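You operate a simulated robot arm through the tools that you are given. There is no shell and no other tool. Be economical: measure what you need, move in short steps, check, and stop when the job is done.

The job below is to be done with a simulated two-armed robot. You get a single attempt, and the scene is never put back.

## Task
On the worktop under the window, fold the napkin in half and then in half again.

Only the result counts: the job must be done as asked and must still hold three seconds after the hand-in. Knocking over, shifting, dropping, spilling or breaking anything else fails it. Flat cloth is picked up by pressing the open fingertips on it (5 to 10 N) and closing them slowly along it; thin cloth reads only 2 to 8 mm in the jaws.

## Robot
Two 7-joint arms with two-finger parallel grippers on one trunk, on a base that drives. Base frame: it is fixed to the floor where the robot stands at the start and does not move with it; the origin is under the middle of the robot, x ahead of it, y to its left, z up; the surface under the hand at the start is at about z = 0.86. Units: m, degrees, N and s.
The left shoulder is at the start at [0.07, 0.163, 1.17], the right one opposite. With the tool pointing down near the work surface each hand reaches from about 0.4 to 0.88 m from the robot's upright axis, wherever it stands, measured 20 degrees to its own side. Places, roughly: worktop under the window [0.7, 0.4, 0.9]. Payload 3.43 kg a hand.
The tool frame of a hand sits at the grasp point between the pads (the TCP): z along the fingers, y along the line on which they close. The tips reach 0.034 m beyond it. The gripper opens to 0.128 m. The fingers are 0.024 m wide and 0.012 m thick; the gripper's body (0.048 by 0.13 m) begins 0.096 m behind the TCP.
Orientation is that of the tool frame in the base frame, as [roll, pitch, yaw] about the fixed x, y, z axes, in that order (R = Rz(yaw) Ry(pitch) Rx(roll)). With the fingers straight down and closing along the base's y, the tool's x points along the base's -x, its y along +y and its z along -z.

## Interface
- The arms move only by the tool nudge_tool. It takes "left_deltas", "right_deltas" or both (then of equal length, played together; a hand with none holds still); each is a list of rows, each a list of 7 numbers: the shift along the base's x, y, z in units of 25 mm (1.0 is 25 mm), then the turn, a rotation vector about the base's x, y, z in units of 5 degrees (1.0 is 5 degrees), then the finger opening in m, from 0 to 0.128. In form: [[dx, dy, dz, rx, ry, rz, hand], ...]. A call has 1 to 20 rows; each row shifts and turns the commanded pose from where the row before left it. A call with a number of a shift or a turn outside -1 to 1 is refused whole. Each row takes 0.2 s and may step no farther than 0.05 m and 8.6 degrees from the row before; otherwise, or with a gripper value out of range, the whole call is refused. Where a pose cannot be reached the arm comes as near as it can. A force on the tool above 40 N (or 10 N above the force at the start of the call, whichever is more), or a blocked arm, ends the call early, and 0.2 s more pass. The fingers move at their own pace (about 0.153 m/s each) and stop on an object; they squeeze with about 31 N. The grip force told is the motor's: it shows also when the fingers shut on nothing. Time passes only in rows, and 0.2 s behind the last, so rows that do not move let the fingers close. It gives the time, the measured TCP pose, the force on the tool (base axes), the opening and the grip force at its end, in the units of the frame above (readings bear some noise), with the torque about the TCP (base axes, N m) and any sound that the robot's microphone picked up, and new pictures: "pictures" is both (left out), scene, wrist or none (wrist: the cameras of the hands that moved).
- Cameras (640 x 400 px; columns grow to the right, rows downward): "scene" is now at [0.1309, 0.0144, 1.387]; the picture's right is [0.28, -0.96, 0.00], its down [-0.70, -0.20, -0.69] and it looks along [0.66, 0.19, -0.73] (base axes); focal length 249 px, centre (320, 200). "left" rides on the left gripper at [0.076, 0.011, -0.16] in its tool frame; the picture's right is [-0.15, 0.99, 0.00], its down [-0.88, -0.13, -0.46] and it looks along [-0.45, -0.07, 0.89] (tool axes); focal length 234 px, centre (320, 200). "right" rides on the right gripper at [0.076, -0.011, -0.16] in its tool frame; the picture's right is [0.15, 0.99, 0.00], its down [-0.88, 0.13, -0.46] and it looks along [-0.45, 0.07, 0.89] (tool axes); focal length 234 px, centre (320, 200). There is no depth. A picture from a camera that has moved, and an enlarged one, comes with that camera's place and axes in the base frame and with its lens. The place of the scene camera against the robot may be out by one fixed shift of up to 0.018 m in any direction.
- raise_lower(by): slides the trunk up (or, below 0, down) by that many m; the arms and the scene camera ride with it, the base frame stays. It gives what a move gives, with no picture.
- drive_base(legs): drives the robot by 1 to 6 legs, each [ahead, left, turn to the left] in m, m and degrees, along the robot's own axes; the way and the turn of a leg run together, so that a leg with both is an arc; at most 1.5 m and 180 degrees a leg. The arms and the cameras ride along, it lands a little off, and it stops where it bumps. It gives what a move gives, and a new picture of the scene camera.
- turn_head(pan, tilt): turns the head with the scene camera to pan (to the left, within 86 degrees either way) and tilt (down, from -29 to 69), counted from straight ahead of the robot. It gives what a move gives, and a new picture of the scene camera.
- enlarge(camera, box): a new picture of the part [left, top, right, bottom] of that camera's present view, enlarged. The clock stands still meanwhile.
- job_done(): hands the job in; it is judged then, once.

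Go step by step. Nothing tells you exact positions but the pictures and the camera data: compare them with the known pose of the tool, close in by small moves and look again before you grip or let go. The budget is 120 turns and 260 pictures, counting those below and the enlarged ones. Unless the task says otherwise, let go and move clear before handing in, and close with one line.

The tools are called after ">>>" as a command line: name --argument value ..., lists and objects as JSON in quotes. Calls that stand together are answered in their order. nudge_tool: Moves the arms, as the interface text tells. Its arguments: {"type":"object","properties":{"left_deltas":{"type":"array"},"right_deltas":{"type":"array"},"pictures":{"type":"string","enum":["both","scene","wrist","none"]}},"required":[]} The other tools are called the same way: raise_lower (by) slides the trunk up or down; drive_base (legs) drives the base; turn_head (pan, tilt) turns the head that bears the scene camera; enlarge (camera, box) takes an enlarged picture of a part of a camera's view; job_done () hands the job in.

At the start:

```text
t: 0.0
left_tcp_pos: [0.5236, 0.3795, 1.0516]
left_tcp_rot: [180.0, 0.0, 180.0]
left_wrist_force: [0.1, 0.2, -1.0]
left_moment: [-0.02, 0.01, -0.01]
left_gripper_width: 0.1279
left_gripper_force: 0.0
right_tcp_pos: [0.5063, -0.1222, 1.0955]
right_tcp_rot: [-179.9, 0.0, 179.9]
right_wrist_force: [0.3, -0.7, 0.2]
right_moment: [0.0, -0.01, 0.0]
right_gripper_width: 0.128
right_gripper_force: 0.0
trunk travel left (down, up): [-0.65, 0.29]
robot x, y, heading: [0.0034, 0.0047, -0.1]
head pan, tilt: [16.1, 46.6]
```

scene: 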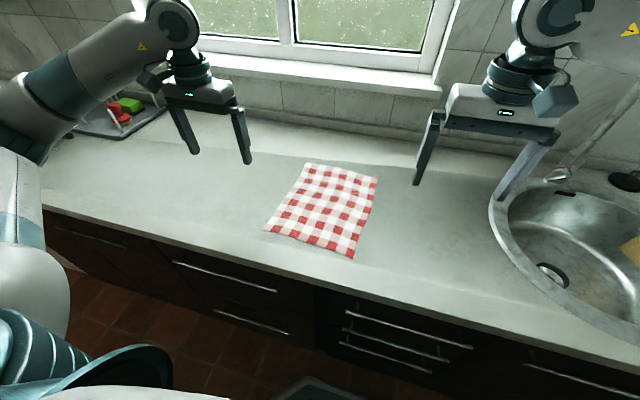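
right: 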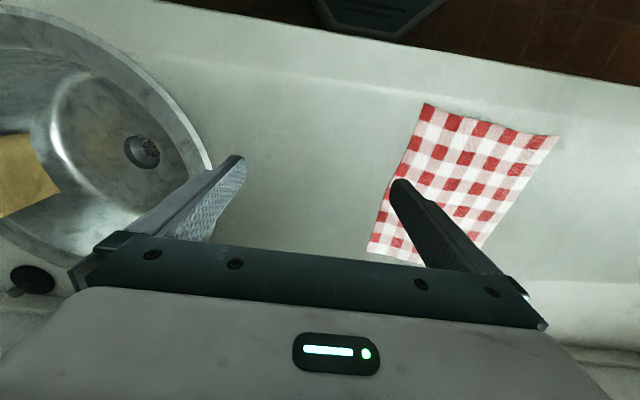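
left: 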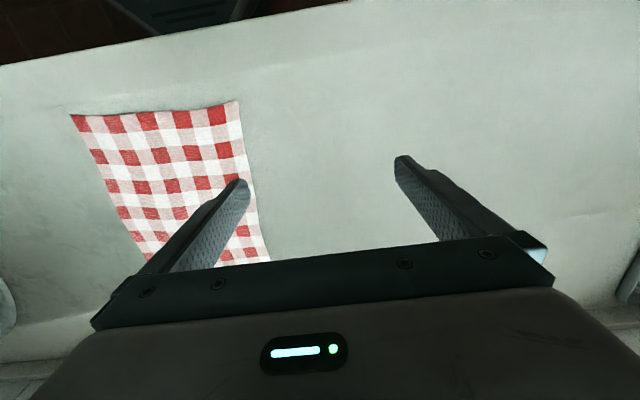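

The napkin is about 0.30 m along x by 0.24 m along y. Its corners are near-right (0.437, 0.033), near-left (0.455, 0.276), far-right (0.744, 0.017) and far-left (~0.75, 0.25). I plan to fold the near edge onto the far edge with both hands, then fold left onto right. First I bring both hands above the near corners.

>>> nudge_tool --left_deltas '[[-0.283, -0.6675, -0.6575, 0, 0, -0.106, 0.03], [-0.283, -0.6675, -0.6575, 0, 0, -0.106, 0.03], [-0.283, -0.6675, -0.6575, 0, 0, -0.106, 0.03], [-0.283, -0.6675, -0.6575, 0, 0, -0.106, 0.03], [-0.283, -0.6675, -0.6575, 0, 0, -0.106, 0.03], [-0.283, -0.6675, -0.6575, 0, 0, -0.106, 0.03], [-0.283, -0.6675, -0.6575, 0, 0, -0.106, 0.03], [-0.283, -0.6675, -0.6575, 0, 0, -0.106, 0.03], [0, 0, 0, 0, 0, 0, 0.03]]' --right_deltas '[[-0.286, 0.926, -0.8775, 0, 0, -0.106, 0.03], [-0.286, 0.926, -0.8775, 0, 0, -0.106, 0.03], [-0.286, 0.926, -0.8775, 0, 0, -0.106, 0.03], [-0.286, 0.926, -0.8775, 0, 0, -0.106, 0.03], [-0.286, 0.926, -0.8775, 0, 0, -0.106, 0.03], [-0.286, 0.926, -0.8775, 0, 0, -0.106, 0.03], [-0.286, 0.926, -0.8775, 0, 0, -0.106, 0.03], [-0.286, 0.926, -0.8775, 0, 0, -0.106, 0.03], [0, 0, 0, 0, 0, 0, 0.03]]'

```text
t: 2.0
left_tcp_pos: [0.4658, 0.2437, 0.9201]
left_tcp_rot: [180.0, 0.0, 175.8]
left_wrist_force: [-1.1, 0.5, 0.2]
left_moment: [0.02, 0.01, -0.01]
left_gripper_width: 0.03
left_gripper_force: 0.0
right_tcp_pos: [0.4507, 0.0625, 0.9208]
right_tcp_rot: [180.0, 0.0, 175.7]
right_wrist_force: [0.1, 0.0, 0.1]
right_moment: [0.01, -0.01, 0.01]
right_gripper_width: 0.0295
right_gripper_force: 0.1
trunk travel left (down, up): [-0.65, 0.29]
robot x, y, heading: [0.0003, -0.0004, -0.0]
head pan, tilt: [16.1, 46.6]
camera scene: at [0.1305, 0.014, 1.387], right [0.28, -0.96, 0.0], down [-0.7, -0.2, -0.69], along [0.66, 0.19, -0.73], focal length 249 px, centre (320, 200)
camera right: at [0.3729, 0.0564, 1.0797], right [-0.07, 1.0, 0.0], down [0.89, 0.06, 0.46], along [0.45, 0.03, -0.89], focal length 234 px, centre (320, 200)
camera left: at [0.3898, 0.2609, 1.0795], right [0.22, 0.98, 0.0], down [0.87, -0.19, 0.46], along [0.44, -0.1, -0.89], focal length 234 px, centre (320, 200)
```

scene: 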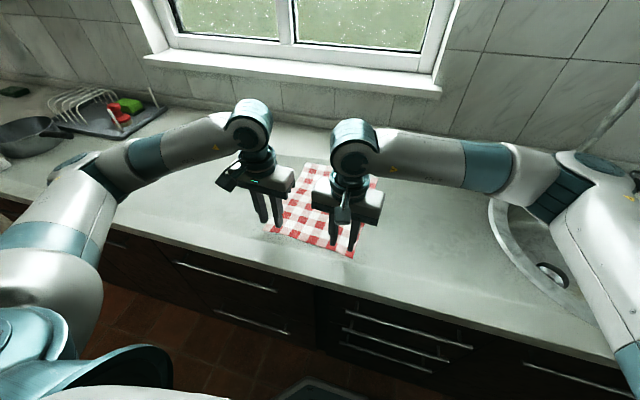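
right: 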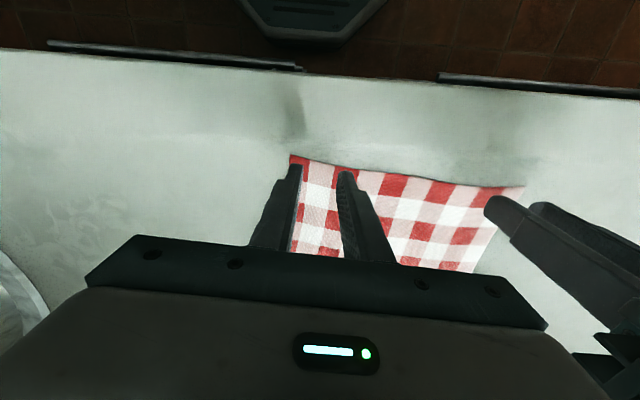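
left: 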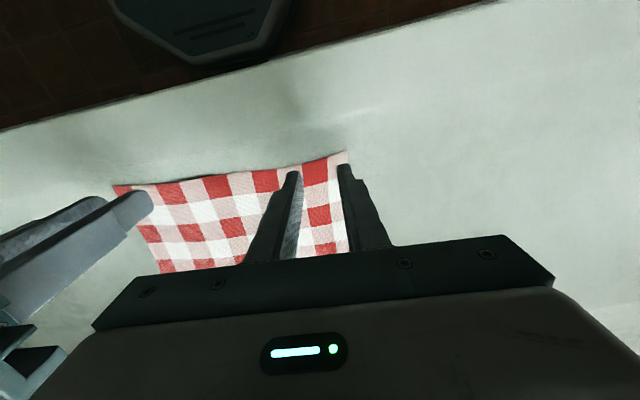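

Both hands are over the near corners as planned. I lower them to just above contact and watch the force.

>>> nudge_tool --left_deltas '[[0, 0.04, -0.45, 0, 0, 0, 0.03], [0, 0, -0.4, 0, 0, 0, 0.03], [0, 0, -0.12, 0, 0, 0, 0.03], [0, 0, 0, 0, 0, 0, 0.03]]' --right_deltas '[[0, 0, -0.45, 0, 0, 0, 0.03], [0, 0, -0.4, 0, 0, 0, 0.03], [0, 0, -0.15, 0, 0, 0, 0.03], [0, 0, 0, 0, 0, 0, 0.03]]' --pictures "none"

```text
t: 3.0
left_tcp_pos: [0.4669, 0.2469, 0.8961]
left_tcp_rot: [-180.0, 0.0, 175.8]
left_wrist_force: [0.1, 0.4, -0.3]
left_moment: [0.02, -0.02, -0.02]
left_gripper_width: 0.0301
left_gripper_force: 0.1
right_tcp_pos: [0.4505, 0.0621, 0.8959]
right_tcp_rot: [179.9, 0.0, 175.7]
right_wrist_force: [-0.4, 0.3, -0.6]
right_moment: [0.0, 0.0, 0.02]
right_gripper_width: 0.0299
right_gripper_force: 0.0
trunk travel left (down, up): [-0.65, 0.29]
robot x, y, heading: [0.0023, -0.0004, 0.1]
head pan, tilt: [16.1, 46.6]
```

There is no contact yet, so I step down in small increments.

>>> nudge_tool --left_deltas '[[0, 0, -0.06, 0, 0, 0, 0.03], [0, 0, -0.06, 0, 0, 0, 0.03], [0, 0, 0, 0, 0, 0, 0.03]]' --right_deltas '[[0, 0, -0.06, 0, 0, 0, 0.03], [0, 0, -0.06, 0, 0, 0, 0.03], [0, 0, 0, 0, 0, 0, 0.03]]' --pictures "none"

```text
t: 3.8
left_tcp_pos: [0.4647, 0.2455, 0.896]
left_tcp_rot: [-180.0, 0.1, 175.9]
left_wrist_force: [1.9, 0.0, 5.2]
left_moment: [0.03, -0.07, 0.0]
left_gripper_width: 0.0299
left_gripper_force: 0.0
right_tcp_pos: [0.4499, 0.0614, 0.8953]
right_tcp_rot: [179.9, 0.2, 175.7]
right_wrist_force: [4.4, -3.2, 24.4]
right_moment: [-0.39, -0.19, 0.08]
right_gripper_width: 0.0303
right_gripper_force: 0.5
trunk travel left (down, up): [-0.65, 0.29]
robot x, y, heading: [0.002, -0.0019, 0.3]
head pan, tilt: [16.1, 46.6]
```

Both are touching: left at 5 N, right at 24 N. I ease the right hand up a little.

>>> nudge_tool --left_deltas '[[0, 0, -0.01, 0, 0, 0, 0.03], [0, 0, 0, 0, 0, 0, 0.03]]' --right_deltas '[[0, 0, -0.0, 0, 0, 0, 0.03], [0, 0, 0.06, 0, 0, 0, 0.03]]' --pictures "none"

```text
t: 4.4
left_tcp_pos: [0.467, 0.2464, 0.8956]
left_tcp_rot: [-180.0, 0.1, 175.8]
left_wrist_force: [0.4, -1.1, 9.3]
left_moment: [-0.01, 0.0, 0.0]
left_gripper_width: 0.03
left_gripper_force: 0.1
right_tcp_pos: [0.449, 0.0624, 0.8957]
right_tcp_rot: [180.0, 0.2, 175.7]
right_wrist_force: [3.4, -0.8, 19.3]
right_moment: [-0.21, -0.18, 0.02]
right_gripper_width: 0.0299
right_gripper_force: 0.0
trunk travel left (down, up): [-0.65, 0.29]
robot x, y, heading: [0.0009, -0.0019, -0.1]
head pan, tilt: [16.1, 46.6]
```

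>>> nudge_tool --right_deltas '[[0, 0, 0.08, 0, 0, 0, 0.03], [0, 0, 0, 0, 0, 0, 0.03]]' --pictures "none"

```text
t: 5.0
left_tcp_pos: [0.4652, 0.2461, 0.8952]
left_tcp_rot: [-180.0, 0.1, 175.9]
left_wrist_force: [-0.5, -1.3, 16.6]
left_moment: [0.02, 0.09, 0.0]
left_gripper_width: 0.03
left_gripper_force: 0.0
right_tcp_pos: [0.4486, 0.0625, 0.8942]
right_tcp_rot: [179.9, 0.0, 175.8]
right_wrist_force: [0.1, 0.6, 1.5]
right_moment: [-0.01, -0.04, 0.02]
right_gripper_width: 0.0299
right_gripper_force: 0.1
trunk travel left (down, up): [-0.65, 0.29]
robot x, y, heading: [-0.0025, -0.0022, -0.1]
head pan, tilt: [16.1, 46.6]
```

The force drifts a bit. I trim both hands and close slowly in the same move.

>>> nudge_tool --left_deltas '[[0, 0, 0.03, 0, 0, 0, 0.03], [0, 0, 0, 0, 0, 0, 0.027], [0, 0, 0, 0, 0, 0, 0.024], [0, 0, 0, 0, 0, 0, 0.021], [0, 0, 0, 0, 0, 0, 0.018], [0, 0, 0, 0, 0, 0, 0.015], [0, 0, 0, 0, 0, 0, 0.012], [0, 0, 0, 0, 0, 0, 0.009], [0, 0, 0, 0, 0, 0, 0.006], [0, 0, 0, 0, 0, 0, 0.003], [0, 0, 0, 0, 0, 0, 0.0], [0, 0, 0, 0, 0, 0, 0.0]]' --right_deltas '[[0, 0, -0.04, 0, 0, 0, 0.03], [0, 0, 0, 0, 0, 0, 0.027], [0, 0, 0, 0, 0, 0, 0.024], [0, 0, 0, 0, 0, 0, 0.021], [0, 0, 0, 0, 0, 0, 0.018], [0, 0, 0, 0, 0, 0, 0.015], [0, 0, 0, 0, 0, 0, 0.012], [0, 0, 0, 0, 0, 0, 0.009], [0, 0, 0, 0, 0, 0, 0.006], [0, 0, 0, 0, 0, 0, 0.003], [0, 0, 0, 0, 0, 0, 0.0], [0, 0, 0, 0, 0, 0, 0.0]]'

```text
t: 7.6
left_tcp_pos: [0.465, 0.2468, 0.8954]
left_tcp_rot: [-180.0, -0.1, 175.8]
left_wrist_force: [0.3, -0.1, 8.7]
left_moment: [0.0, -0.02, 0.02]
left_gripper_width: 0.0019
left_gripper_force: 31.0
right_tcp_pos: [0.4502, 0.0622, 0.8948]
right_tcp_rot: [180.0, 0.1, 175.7]
right_wrist_force: [0.2, -1.0, 7.3]
right_moment: [-0.03, -0.05, -0.01]
right_gripper_width: 0.0001
right_gripper_force: 31.4
trunk travel left (down, up): [-0.65, 0.29]
robot x, y, heading: [0.0037, -0.0015, 0.2]
head pan, tilt: [16.1, 46.6]
camera scene: at [0.1296, 0.0138, 1.3871], right [0.28, -0.96, 0.0], down [-0.7, -0.2, -0.69], along [0.66, 0.19, -0.73], focal length 249 px, centre (320, 200)
camera right: at [0.3729, 0.0565, 1.0543], right [-0.07, 1.0, 0.0], down [0.89, 0.06, 0.46], along [0.46, 0.03, -0.89], focal length 234 px, centre (320, 200)
camera left: at [0.3896, 0.2626, 1.0542], right [0.22, 0.98, 0.0], down [0.87, -0.19, 0.46], along [0.45, -0.1, -0.89], focal length 234 px, centre (320, 200)
```

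scene: 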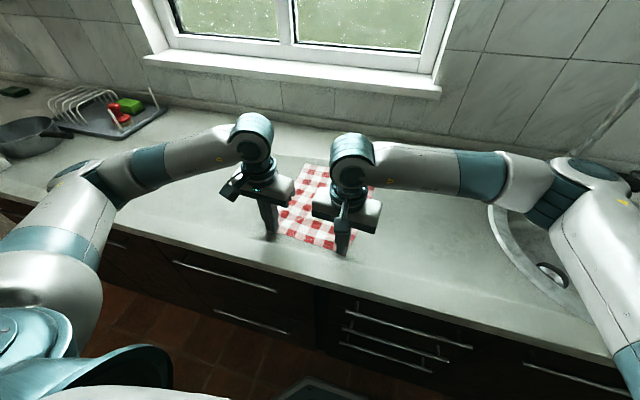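
right: 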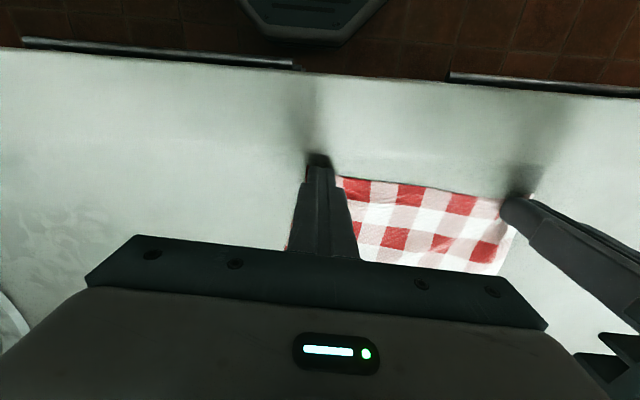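
left: 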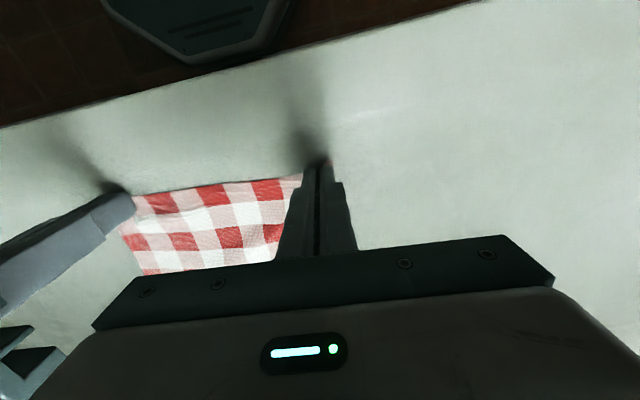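

The left reads 1.9 mm (cloth), but the right reads 0.1 mm, which is probably a miss. I lift only the right hand to check.

>>> nudge_tool --right_deltas '[[0, 0, 0.5, 0, 0, 0, 0.0], [0, 0, 0.5, 0, 0, 0, 0.0]]' --pictures "wrist"

>>> enlarge --camera "left" --box '[80, 120, 400, 320]'

```text
t: 8.2
left_tcp_pos: [0.4662, 0.246, 0.8948]
left_tcp_rot: [-180.0, 0.0, 175.8]
left_wrist_force: [-1.2, 1.0, 11.2]
left_moment: [-0.01, 0.0, 0.01]
left_gripper_width: 0.0014
left_gripper_force: 31.5
right_tcp_pos: [0.4492, 0.0624, 0.9205]
right_tcp_rot: [180.0, 0.0, 175.9]
right_wrist_force: [-0.2, 0.1, -0.8]
right_moment: [-0.04, 0.01, 0.02]
right_gripper_width: 0.0
right_gripper_force: 30.8
trunk travel left (down, up): [-0.65, 0.29]
robot x, y, heading: [0.0009, -0.0017, 0.0]
head pan, tilt: [16.1, 46.6]
camera right: at [0.3729, 0.0562, 1.0799], right [-0.07, 1.0, 0.0], down [0.89, 0.06, 0.46], along [0.45, 0.03, -0.89], focal length 234 px, centre (320, 200)
```

right: 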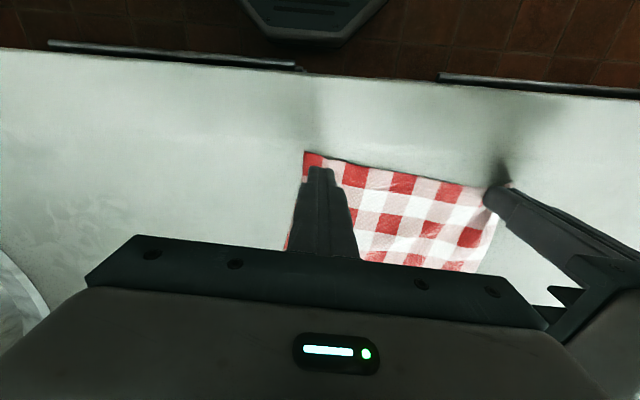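

```text
2.00 times, centred on (240, 220) of left
camera zoom: at [0.3896, 0.2627, 1.0541], right [0.22, 0.98, 0.0], down [0.87, -0.19, 0.46], along [0.45, -0.1, -0.89], focal length 468 px, centre (480, 160)
```

zoom: 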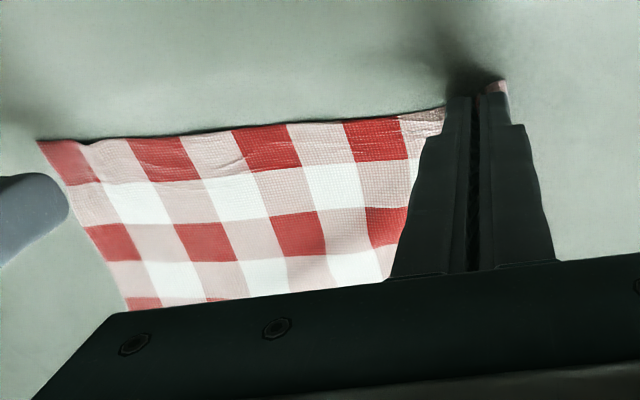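

The right hand slipped off, and its corner now sits at about (0.434, 0.045). I retry with the right hand 16 mm further in, opened wider and pressing a little firmer.

>>> nudge_tool --right_deltas '[[0, 0.33, 0, 0, 0, 0, 0.042], [0, 0.33, 0, 0, 0, 0, 0.042], [0, 0, -0.5, 0, 0, 0, 0.042], [0, 0, -0.45, 0, 0, 0, 0.042], [0, 0, -0.06, 0, 0, 0, 0.042], [0, 0, 0, 0, 0, 0, 0.042], [0, 0, 0, 0, 0, 0, 0.042]]' --pictures "wrist"

```text
t: 9.8
left_tcp_pos: [0.466, 0.2461, 0.8954]
left_tcp_rot: [-180.0, 0.1, 175.8]
left_wrist_force: [0.7, 0.5, 9.3]
left_moment: [0.02, 0.0, -0.01]
left_gripper_width: 0.0016
left_gripper_force: 31.5
right_tcp_pos: [0.448, 0.0781, 0.8958]
right_tcp_rot: [-179.9, 0.1, 175.7]
right_wrist_force: [-0.2, 0.9, 6.3]
right_moment: [-0.05, -0.04, 0.05]
right_gripper_width: 0.0419
right_gripper_force: 0.1
trunk travel left (down, up): [-0.65, 0.29]
robot x, y, heading: [-0.0005, 0.0006, -0.0]
head pan, tilt: [16.1, 46.6]
camera right: at [0.3726, 0.0725, 1.0543], right [-0.07, 1.0, 0.0], down [0.89, 0.06, 0.46], along [0.46, 0.03, -0.89], focal length 234 px, centre (320, 200)
```

right: 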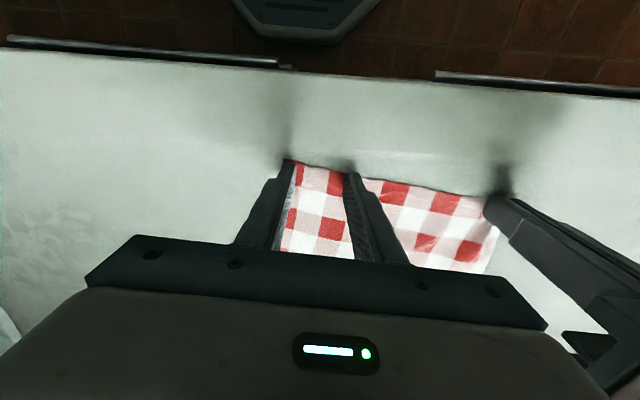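

The fingertips sit right on the very edge. I shift about 6 mm inward in both x and y, press to about 8 N and close slowly.

>>> nudge_tool --right_deltas '[[0, 0, 0.3, 0, 0, 0, 0.042], [0.28, 0.16, 0, 0, 0, 0, 0.042], [0, 0, -0.3, 0, 0, 0, 0.042], [0, 0, -0.015, 0, 0, 0, 0.042], [0, 0, 0, 0, 0, 0, 0.038], [0, 0, 0, 0, 0, 0, 0.035], [0, 0, 0, 0, 0, 0, 0.032], [0, 0, 0, 0, 0, 0, 0.029], [0, 0, 0, 0, 0, 0, 0.026], [0, 0, 0, 0, 0, 0, 0.023], [0, 0, 0, 0, 0, 0, 0.02], [0, 0, 0, 0, 0, 0, 0.017], [0, 0, 0, 0, 0, 0, 0.014], [0, 0, 0, 0, 0, 0, 0.011], [0, 0, 0, 0, 0, 0, 0.008], [0, 0, 0, 0, 0, 0, 0.005], [0, 0, 0, 0, 0, 0, 0.002], [0, 0, 0, 0, 0, 0, 0.0], [0, 0, 0, 0, 0, 0, 0.0]]' --pictures "wrist"

```text
t: 13.8
left_tcp_pos: [0.4652, 0.2452, 0.8942]
left_tcp_rot: [180.0, 0.0, 175.8]
left_wrist_force: [0.6, -1.6, 1.6]
left_moment: [-0.06, 0.01, 0.0]
left_gripper_width: 0.0017
left_gripper_force: 31.6
right_tcp_pos: [0.457, 0.0824, 0.8944]
right_tcp_rot: [179.8, 0.0, 175.8]
right_wrist_force: [2.0, -0.3, 21.7]
right_moment: [0.07, 0.05, -0.03]
right_gripper_width: 0.0005
right_gripper_force: 30.7
trunk travel left (down, up): [-0.65, 0.29]
robot x, y, heading: [0.0009, -0.0027, 0.1]
head pan, tilt: [16.1, 46.6]
camera right: at [0.38, 0.0769, 1.0546], right [-0.07, 1.0, 0.0], down [0.89, 0.06, 0.46], along [0.46, 0.03, -0.89], focal length 234 px, centre (320, 200)
```

right: 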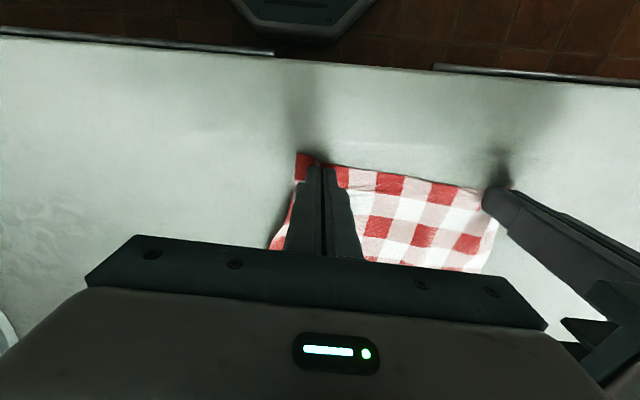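

>>> nudge_tool --right_deltas '[[0, 0, 0.4, 0, 0, 0, 0.0], [0, 0, 0.4, 0, 0, 0, 0.0]]' --pictures "wrist"

>>> enlarge --camera "right" --box '[240, 120, 560, 320]'

```text
t: 14.4
left_tcp_pos: [0.4657, 0.2468, 0.8954]
left_tcp_rot: [-179.9, 0.1, 175.8]
left_wrist_force: [-0.7, 0.2, 11.0]
left_moment: [-0.01, 0.04, -0.02]
left_gripper_width: 0.0017
left_gripper_force: 30.8
right_tcp_pos: [0.4563, 0.0827, 0.9131]
right_tcp_rot: [179.9, 0.0, 175.6]
right_wrist_force: [-0.3, 0.1, -1.0]
right_moment: [0.0, 0.01, -0.01]
right_gripper_width: 0.0004
right_gripper_force: 31.1
trunk travel left (down, up): [-0.65, 0.29]
robot x, y, heading: [-0.0034, 0.0004, -0.1]
head pan, tilt: [16.1, 46.6]
camera right: at [0.3802, 0.0775, 1.0737], right [-0.07, 1.0, 0.0], down [0.89, 0.06, 0.45], along [0.45, 0.03, -0.89], focal length 234 px, centre (320, 200)
```

right: 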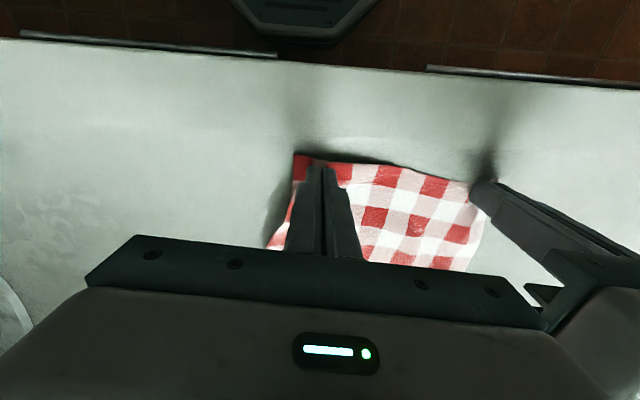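

```text
2.00 times, centred on (400, 220) of right
camera zoom: at [0.3802, 0.0775, 1.0737], right [-0.07, 1.0, 0.0], down [0.89, 0.06, 0.45], along [0.45, 0.03, -0.89], focal length 468 px, centre (160, 160)
```

zoom: 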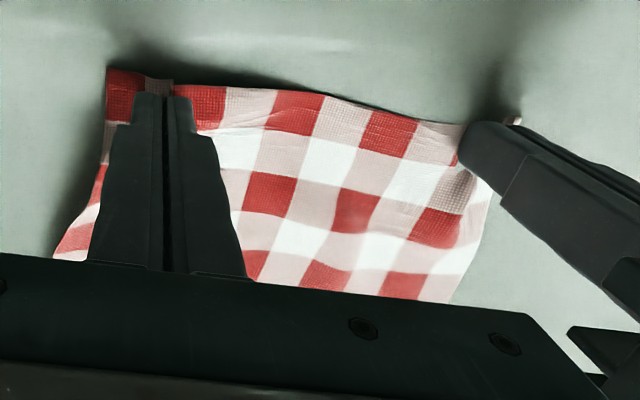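

The cloth now seems to be rising with the right hand. I lift both hands together to confirm.

>>> nudge_tool --left_deltas '[[0, 0, 0.5, 0, 0, 0, 0.0], [0, 0, 0.5, 0, 0, 0, 0.0], [0, 0, 0.5, 0, 0, 0, 0.0]]' --right_deltas '[[0, 0, 0, 0, 0, 0, 0.0], [0, 0, 0.3, 0, 0, 0, 0.0], [0, 0, 0.5, 0, 0, 0, 0.0]]'

>>> enlarge --camera "scene" --box '[220, 140, 420, 265]'

```text
t: 15.2
left_tcp_pos: [0.4653, 0.2473, 0.9333]
left_tcp_rot: [-180.0, 0.0, 175.8]
left_wrist_force: [0.3, 0.1, 0.3]
left_moment: [0.0, 0.02, -0.01]
left_gripper_width: 0.0017
left_gripper_force: 31.3
right_tcp_pos: [0.4575, 0.0823, 0.9345]
right_tcp_rot: [-180.0, -0.1, 175.8]
right_wrist_force: [1.2, 0.2, -0.5]
right_moment: [0.01, -0.04, -0.03]
right_gripper_width: 0.0002
right_gripper_force: 31.2
trunk travel left (down, up): [-0.65, 0.29]
robot x, y, heading: [0.0014, -0.0028, 0.1]
head pan, tilt: [16.1, 46.6]
camera scene: at [0.1308, 0.0145, 1.3869], right [0.28, -0.96, 0.0], down [-0.7, -0.2, -0.69], along [0.66, 0.19, -0.73], focal length 249 px, centre (320, 200)
camera right: at [0.3806, 0.0777, 1.0938], right [-0.07, 1.0, 0.0], down [0.89, 0.06, 0.46], along [0.45, 0.03, -0.89], focal length 234 px, centre (320, 200)
camera left: at [0.3901, 0.2641, 1.0911], right [0.22, 0.98, 0.0], down [0.87, -0.19, 0.46], along [0.44, -0.1, -0.89], focal length 234 px, centre (320, 200)
```

scene: 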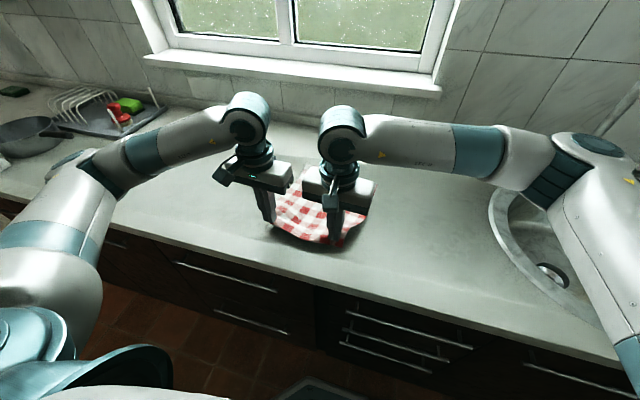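
right: 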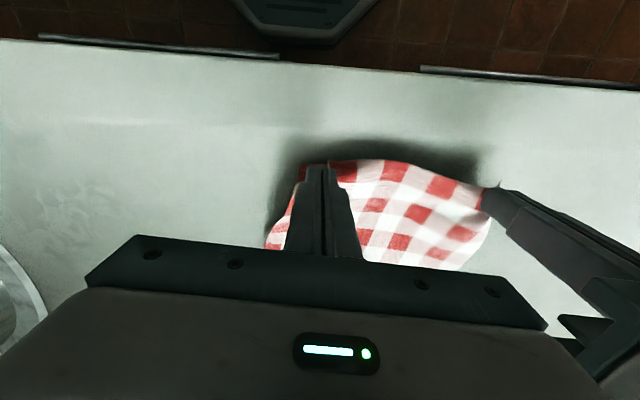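
left: 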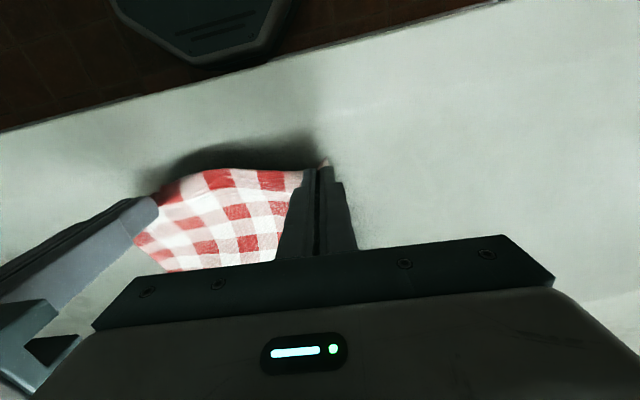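

```text
3.20 times, centred on (320, 202) of scene
camera zoom: at [0.1308, 0.0145, 1.3869], right [0.28, -0.96, 0.0], down [-0.7, -0.2, -0.69], along [0.66, 0.19, -0.73], focal length 798 px, centre (320, 192)
```

zoom: 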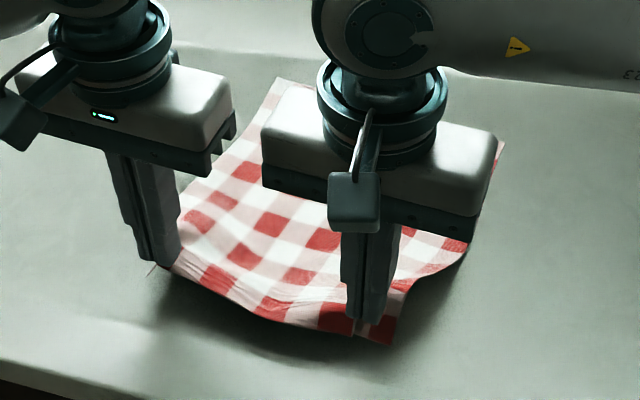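

Both hands hold the cloth. I now carry the near edge up and over in an arc towards the far edge, and stop just before laying it down.

>>> nudge_tool --left_deltas '[[0.78, -0.031, 0.82, 0, 0, 0, 0], [0.78, -0.031, 0.82, 0, 0, 0, 0], [0.8, -0.031, 0.5, 0, 0, 0, 0], [0.8, -0.031, 0.5, 0, 0, 0, 0], [0.8, -0.031, 0.26, 0, 0, 0, 0], [0.8, -0.031, 0.26, 0, 0, 0, 0], [0.8, -0.031, 0, 0, 0, 0, 0], [0.8, -0.031, 0, 0, 0, 0, 0], [0.8, -0.031, -0.26, 0, 0, 0, 0], [0.8, -0.031, -0.26, 0, 0, 0, 0], [0.6, -0.031, -0.6, 0, 0, 0, 0], [0.6, -0.031, -0.6, 0, 0, 0, 0], [0.5, -0.031, -0.7, 0, 0, 0, 0], [0.5, -0.031, -0.7, 0, 0, 0, 0], [0, 0, 0, 0, 0, 0, 0]]' --right_deltas '[[0.78, -0.076, 0.82, 0, 0, 0, 0], [0.78, -0.076, 0.82, 0, 0, 0, 0], [0.8, -0.076, 0.5, 0, 0, 0, 0], [0.8, -0.076, 0.5, 0, 0, 0, 0], [0.8, -0.076, 0.26, 0, 0, 0, 0], [0.8, -0.076, 0.26, 0, 0, 0, 0], [0.8, -0.076, 0, 0, 0, 0, 0], [0.8, -0.076, 0, 0, 0, 0, 0], [0.8, -0.076, -0.26, 0, 0, 0, 0], [0.8, -0.076, -0.26, 0, 0, 0, 0], [0.6, -0.076, -0.6, 0, 0, 0, 0], [0.6, -0.076, -0.6, 0, 0, 0, 0], [0.5, -0.076, -0.7, 0, 0, 0, 0], [0.5, -0.076, -0.7, 0, 0, 0, 0], [0, 0, 0, 0, 0, 0, 0]]'

>>> enlarge --camera "scene" --box '[240, 120, 432, 240]'

```text
t: 18.4
left_tcp_pos: [0.7199, 0.2362, 0.9318]
left_tcp_rot: [-180.0, 0.0, 175.8]
left_wrist_force: [-0.8, -5.8, -0.1]
left_moment: [-0.18, 0.0, -0.07]
left_gripper_width: 0.0016
left_gripper_force: 31.0
right_tcp_pos: [0.7104, 0.0566, 0.9365]
right_tcp_rot: [-180.0, 0.0, 175.8]
right_wrist_force: [-0.3, 5.6, 0.0]
right_moment: [0.17, -0.01, 0.07]
right_gripper_width: 0.0006
right_gripper_force: 30.8
trunk travel left (down, up): [-0.65, 0.29]
robot x, y, heading: [0.0029, -0.0001, 0.1]
head pan, tilt: [16.1, 46.6]
camera scene: at [0.1302, 0.0144, 1.3871], right [0.28, -0.96, 0.0], down [-0.7, -0.2, -0.69], along [0.66, 0.19, -0.73], focal length 249 px, centre (320, 200)
camera right: at [0.6341, 0.0509, 1.0961], right [-0.07, 1.0, 0.0], down [0.89, 0.06, 0.46], along [0.45, 0.03, -0.89], focal length 234 px, centre (320, 200)
camera left: at [0.6439, 0.2529, 1.0913], right [0.22, 0.98, 0.0], down [0.87, -0.19, 0.46], along [0.44, -0.1, -0.89], focal length 234 px, centre (320, 200)
```

scene: 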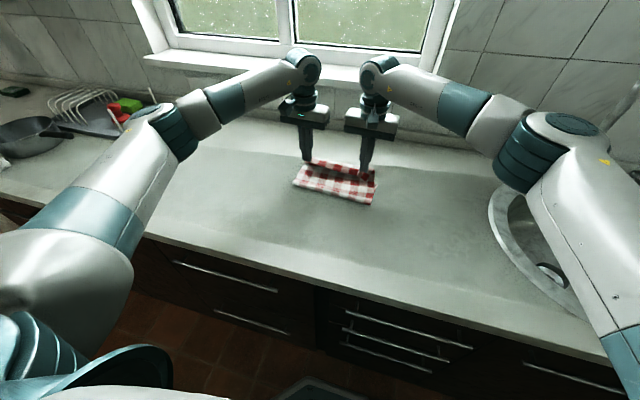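
right: 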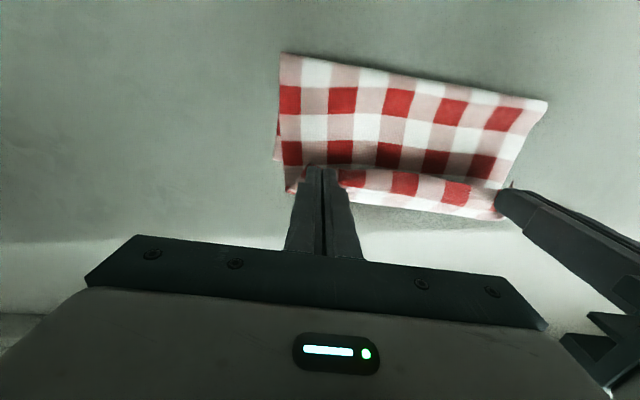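
left: 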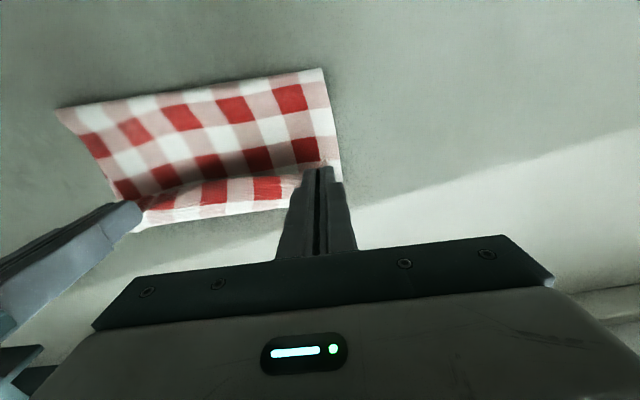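

```text
3.33 times, centred on (336, 180) of scene
camera zoom: at [0.1302, 0.0144, 1.3871], right [0.28, -0.96, 0.0], down [-0.7, -0.2, -0.69], along [0.66, 0.19, -0.73], focal length 831 px, centre (267, 267)
```

zoom: 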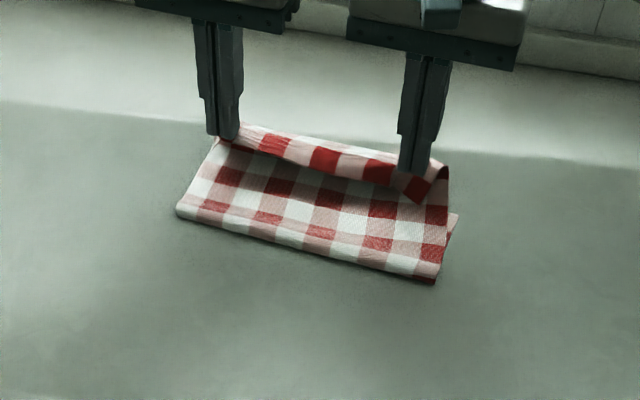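

The fold went over well, but the edge strip near the fingers may be curled back. I zoom in to check.

>>> enlarge --camera "left" --box '[40, 120, 360, 320]'

>>> enlarge --camera "scene" --box '[280, 145, 392, 215]'

>>> enlarge --camera "right" --box '[260, 130, 540, 305]'

```text
2.00 times, centred on (200, 220) of left
camera zoom: at [0.6439, 0.2529, 1.0913], right [0.22, 0.98, 0.0], down [0.87, -0.19, 0.46], along [0.44, -0.1, -0.89], focal length 468 px, centre (560, 160)
```

zoom: 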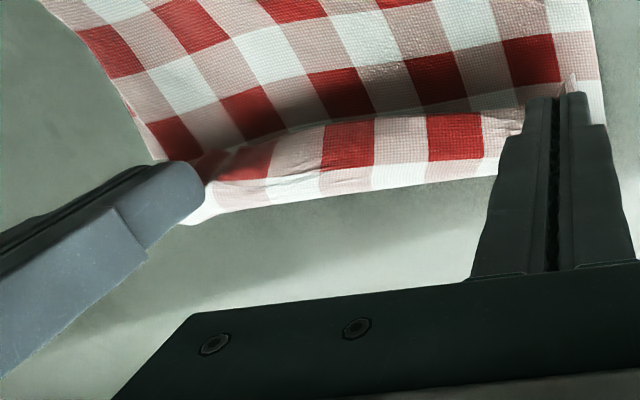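

```text
5.71 times, centred on (336, 180) of scene
camera zoom: at [0.1302, 0.0144, 1.3871], right [0.28, -0.96, 0.0], down [-0.7, -0.2, -0.69], along [0.66, 0.19, -0.73], focal length 1425 px, centre (229, 314)
```

zoom: 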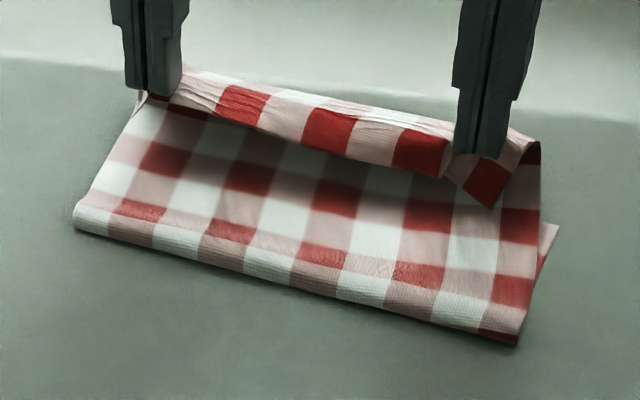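

```text
2.29 times, centred on (400, 218) of right
camera zoom: at [0.6341, 0.0509, 1.0961], right [-0.07, 1.0, 0.0], down [0.89, 0.06, 0.46], along [0.45, 0.03, -0.89], focal length 535 px, centre (137, 160)
```

zoom: 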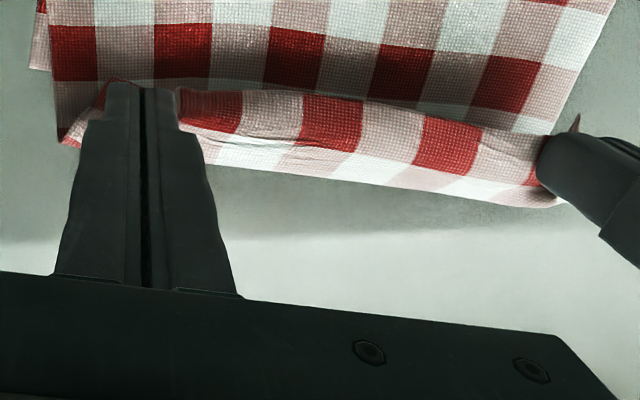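

The edge strip (about 20 mm) is curled back towards me because the fingers point down. I tilt both hands so it turns upright while bringing the grips to the far edge.

>>> nudge_tool --left_deltas '[[0.2, -0.01, -0.15, 0, 0.875, 0, 0], [0.2, -0.01, -0.15, 0, 0.875, 0, 0], [0.2, -0.01, -0.15, 0, 0.875, 0, 0], [0.2, -0.01, -0.15, 0, 0.875, 0, 0], [0.2, -0.01, -0.15, 0, 0.875, 0, 0], [0.2, -0.01, -0.15, 0, 0.875, 0, 0], [0.2, -0.01, -0.15, 0, 0.875, 0, 0], [0.2, -0.01, -0.15, 0, 0.875, 0, 0], [0, 0, 0, 0, 0, 0, 0]]' --right_deltas '[[0.18, 0.01, -0.175, 0, 0.875, 0, 0], [0.18, 0.01, -0.175, 0, 0.875, 0, 0], [0.18, 0.01, -0.175, 0, 0.875, 0, 0], [0.18, 0.01, -0.175, 0, 0.875, 0, 0], [0.18, 0.01, -0.175, 0, 0.875, 0, 0], [0.18, 0.01, -0.175, 0, 0.875, 0, 0], [0.18, 0.01, -0.175, 0, 0.875, 0, 0], [0.18, 0.01, -0.175, 0, 0.875, 0, 0], [0, 0, 0, 0, 0, 0, 0]]'

>>> enlarge --camera "scene" --box '[280, 145, 392, 215]'

```text
t: 20.4
left_tcp_pos: [0.6979, 0.22, 0.9138]
left_tcp_rot: [-176.9, -34.9, 174.9]
left_wrist_force: [-0.4, -0.4, -0.7]
left_moment: [-0.01, 0.01, -0.01]
left_gripper_width: 0.0015
left_gripper_force: 31.0
left hand out of reach, approached as far as the arm can: row 6, 7, 8
right_tcp_pos: [0.6642, 0.0317, 0.9151]
right_tcp_rot: [-177.6, -31.2, 175.0]
right_wrist_force: [0.3, 0.4, 1.1]
right_moment: [-0.01, 0.01, -0.01]
right_gripper_width: 0.0001
right_gripper_force: 30.9
right hand out of reach, approached as far as the arm can: row 4, 5, 6, 7, 8
trunk travel left (down, up): [-0.65, 0.29]
robot x, y, heading: [0.0014, -0.0001, 0.0]
head pan, tilt: [16.1, 46.6]
camera scene: at [0.1313, 0.0147, 1.3869], right [0.28, -0.96, 0.0], down [-0.7, -0.2, -0.69], along [0.66, 0.19, -0.73], focal length 249 px, centre (320, 200)
camera right: at [0.6821, 0.0248, 1.0916], right [-0.06, 1.0, 0.04], down [1.0, 0.06, -0.07], along [-0.07, 0.04, -1.0], focal length 234 px, centre (320, 200)
camera left: at [0.7274, 0.2372, 1.0865], right [0.18, 0.98, -0.13], down [0.97, -0.19, -0.12], along [-0.15, -0.1, -0.98], focal length 234 px, centre (320, 200)
```

scene: 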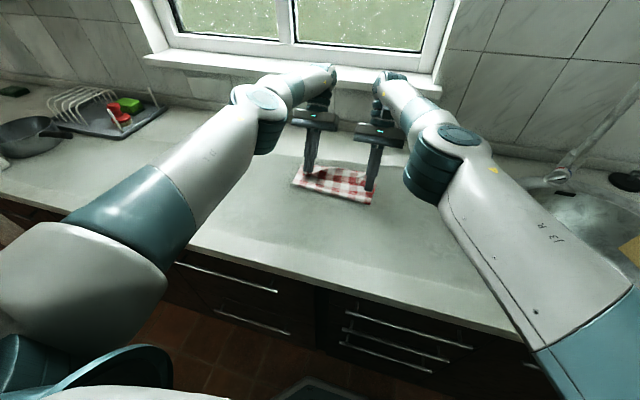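
right: 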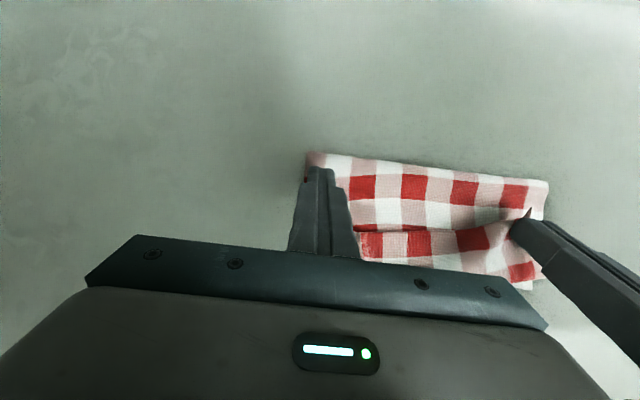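
left: 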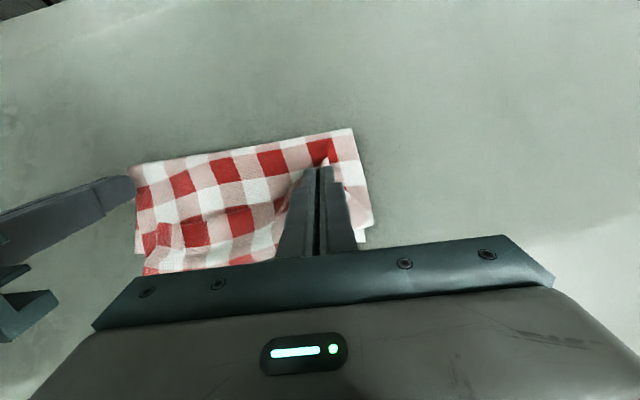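

```text
5.71 times, centred on (336, 180) of scene
camera zoom: at [0.1313, 0.0147, 1.3869], right [0.28, -0.96, 0.0], down [-0.7, -0.2, -0.69], along [0.66, 0.19, -0.73], focal length 1425 px, centre (229, 314)
```

zoom: 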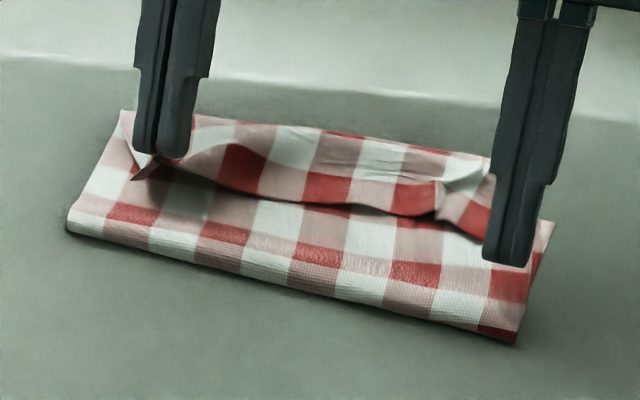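

The tilt is out of the arms' reach, so they fell short and the right may have slipped. I rotate back to vertical at the far edge and look.

>>> nudge_tool --left_deltas '[[-0.11, 0, 0.05, 0, -0.875, 0, 0], [-0.11, 0, 0.05, 0, -0.875, 0, 0], [-0.11, 0, 0.05, 0, -0.875, 0, 0], [-0.11, 0, 0.05, 0, -0.875, 0, 0], [-0.11, 0, 0.05, 0, -0.875, 0, 0], [-0.11, 0, 0.05, 0, -0.875, 0, 0], [-0.11, 0, 0.05, 0, -0.875, 0, 0], [-0.11, 0, 0.05, 0, -0.875, 0, 0], [0, 0, 0, 0, 0, 0, 0]]' --right_deltas '[[-0.11, 0, 0.05, 0, -0.875, 0, 0], [-0.11, 0, 0.05, 0, -0.875, 0, 0], [-0.11, 0, 0.05, 0, -0.875, 0, 0], [-0.11, 0, 0.05, 0, -0.875, 0, 0], [-0.11, 0, 0.05, 0, -0.875, 0, 0], [-0.11, 0, 0.05, 0, -0.875, 0, 0], [-0.11, 0, 0.05, 0, -0.875, 0, 0], [-0.11, 0, 0.05, 0, -0.875, 0, 0], [0, 0, 0, 0, 0, 0, 0]]'

>>> enlarge --camera "scene" --box '[280, 145, 392, 215]'

```text
t: 22.4
left_tcp_pos: [0.677, 0.2199, 0.924]
left_tcp_rot: [-180.0, 0.0, 175.8]
left_wrist_force: [0.2, 0.4, 0.0]
left_moment: [0.0, -0.02, 0.0]
left_gripper_width: 0.0016
left_gripper_force: 30.6
right_tcp_pos: [0.6913, 0.0438, 0.9184]
right_tcp_rot: [-178.3, -22.7, 175.4]
right_wrist_force: [0.1, 0.5, 0.1]
right_moment: [0.02, 0.01, -0.02]
right_gripper_width: 0.0
right_gripper_force: 31.4
right hand out of reach, approached as far as the arm can: row 1, 2, 3, 4, 5, 6, 7, 8
trunk travel left (down, up): [-0.65, 0.29]
robot x, y, heading: [-0.0003, -0.0031, -0.2]
head pan, tilt: [16.1, 46.6]
camera scene: at [0.1313, 0.0142, 1.3869], right [0.28, -0.96, 0.0], down [-0.7, -0.2, -0.69], along [0.66, 0.19, -0.73], focal length 249 px, centre (320, 200)
camera right: at [0.6815, 0.0381, 1.0942], right [-0.07, 1.0, 0.03], down [0.99, 0.06, 0.08], along [0.07, 0.03, -1.0], focal length 234 px, centre (320, 200)
camera left: at [0.6007, 0.2377, 1.0821], right [0.22, 0.98, 0.0], down [0.87, -0.19, 0.46], along [0.45, -0.1, -0.89], focal length 234 px, centre (320, 200)
```

scene: 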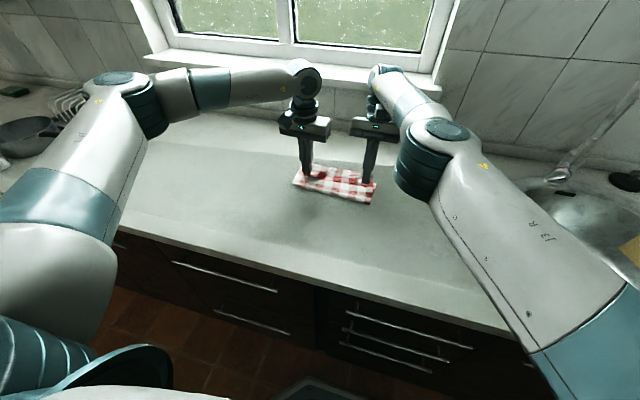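
right: 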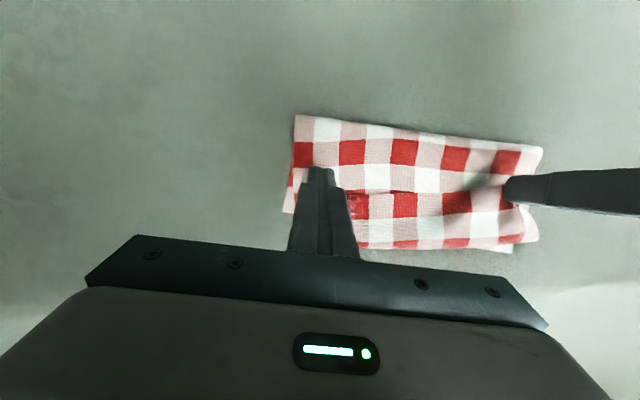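
left: 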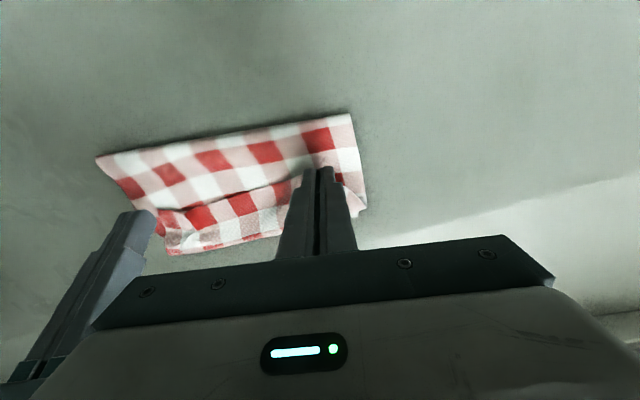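

```text
5.71 times, centred on (336, 180) of scene
camera zoom: at [0.1313, 0.0142, 1.3869], right [0.28, -0.96, 0.0], down [-0.7, -0.2, -0.69], along [0.66, 0.19, -0.73], focal length 1425 px, centre (229, 314)
```

zoom: 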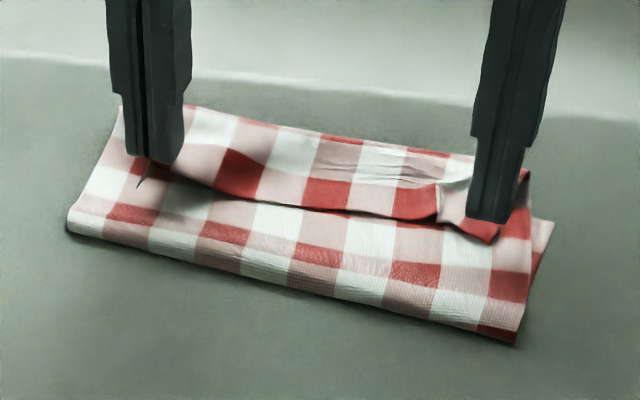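

The right hand has let go, and the left still holds its corner. I lift the right hand clear and make it vertical, and move the left to the far edge.

>>> nudge_tool --left_deltas '[[0.6, 0, 0.2, 0, 0, 0, 0], [0.6, 0.1, 0.2, 0, 0, 0, 0], [0.6, 0.1, 0, 0, 0, 0, 0], [0.6, 0.1, -0.2, 0, 0, 0, 0], [0, 0.1, -0.5, 0, 0, 0, 0], [0, 0, 0, 0, 0, 0, 0]]' --right_deltas '[[0, 0, 0.7, 0, 0, 0, 0.01], [0, 0, 0.7, 0, 0, 0, 0.01], [-0.4, -0.2, 0.7, 0, -1, 0, 0.01], [-0.4, -0.5, 0.5, 0, -1, 0, 0.01], [-0.4, -0.5, 0.5, 0, -1, 0, 0.01], [-0.4, -0.5, 0.3, 0, -1, 0, 0.01]]'

>>> enlarge --camera "scene" --box '[280, 145, 392, 215]'

```text
t: 23.8
left_tcp_pos: [0.7366, 0.2314, 0.9153]
left_tcp_rot: [180.0, 0.0, 175.8]
left_wrist_force: [0.6, 0.2, -0.7]
left_moment: [0.0, 0.01, -0.03]
left_gripper_width: 0.0019
left_gripper_force: 30.9
right_tcp_pos: [0.7449, 0.0266, 1.0268]
right_tcp_rot: [-179.2, -9.3, 175.9]
right_wrist_force: [-0.2, 0.2, -0.1]
right_moment: [0.03, 0.02, -0.03]
right_gripper_width: 0.0101
right_gripper_force: 0.0
right hand out of reach, approached as far as the arm can: row 3, 4, 5, 6
trunk travel left (down, up): [-0.65, 0.29]
robot x, y, heading: [0.0008, 0.0018, 0.0]
head pan, tilt: [16.1, 46.6]
camera scene: at [0.1311, 0.0146, 1.3869], right [0.28, -0.96, 0.0], down [-0.7, -0.2, -0.69], along [0.66, 0.19, -0.73], focal length 249 px, centre (320, 200)
camera right: at [0.6946, 0.022, 1.1973], right [-0.08, 1.0, 0.01], down [0.95, 0.07, 0.3], along [0.3, 0.03, -0.95], focal length 234 px, centre (320, 200)
camera left: at [0.6604, 0.2485, 1.0745], right [0.22, 0.98, 0.0], down [0.87, -0.19, 0.46], along [0.44, -0.1, -0.89], focal length 234 px, centre (320, 200)
```

scene: 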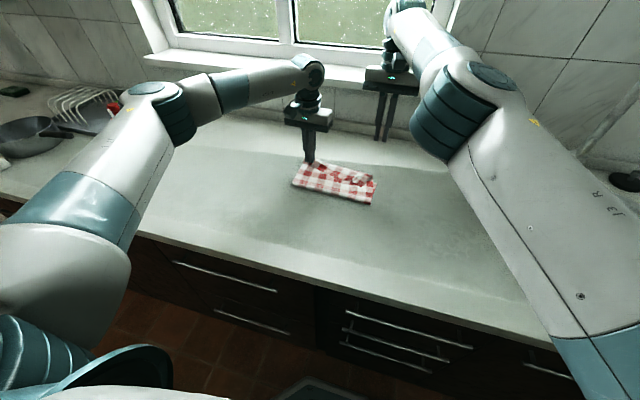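
right: 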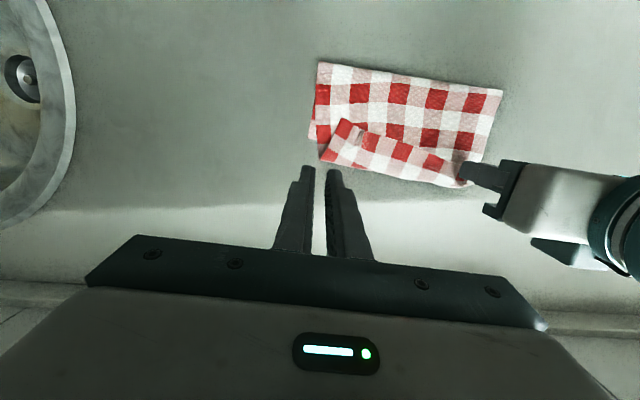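
left: 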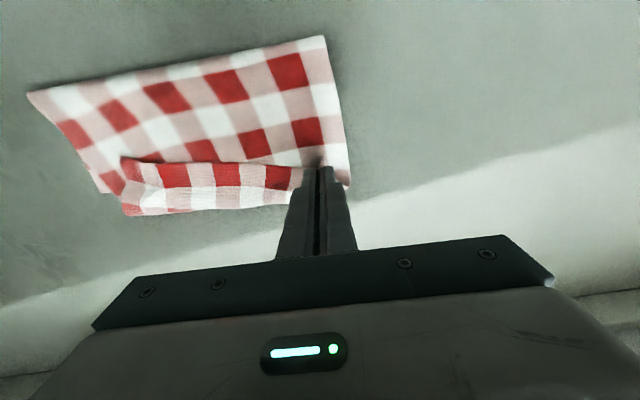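

```text
5.71 times, centred on (336, 180) of scene
camera zoom: at [0.1311, 0.0146, 1.3869], right [0.28, -0.96, 0.0], down [-0.7, -0.2, -0.69], along [0.66, 0.19, -0.73], focal length 1425 px, centre (229, 314)
```

zoom: 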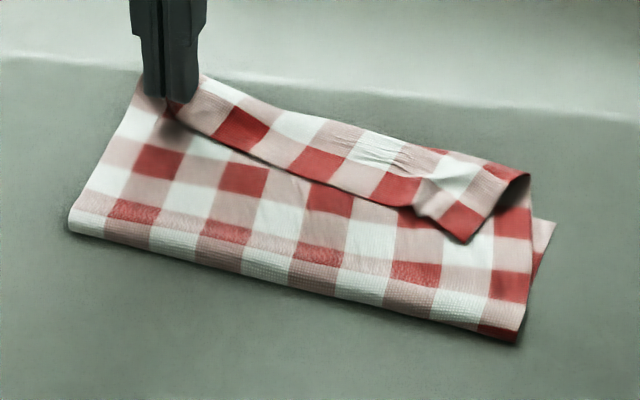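

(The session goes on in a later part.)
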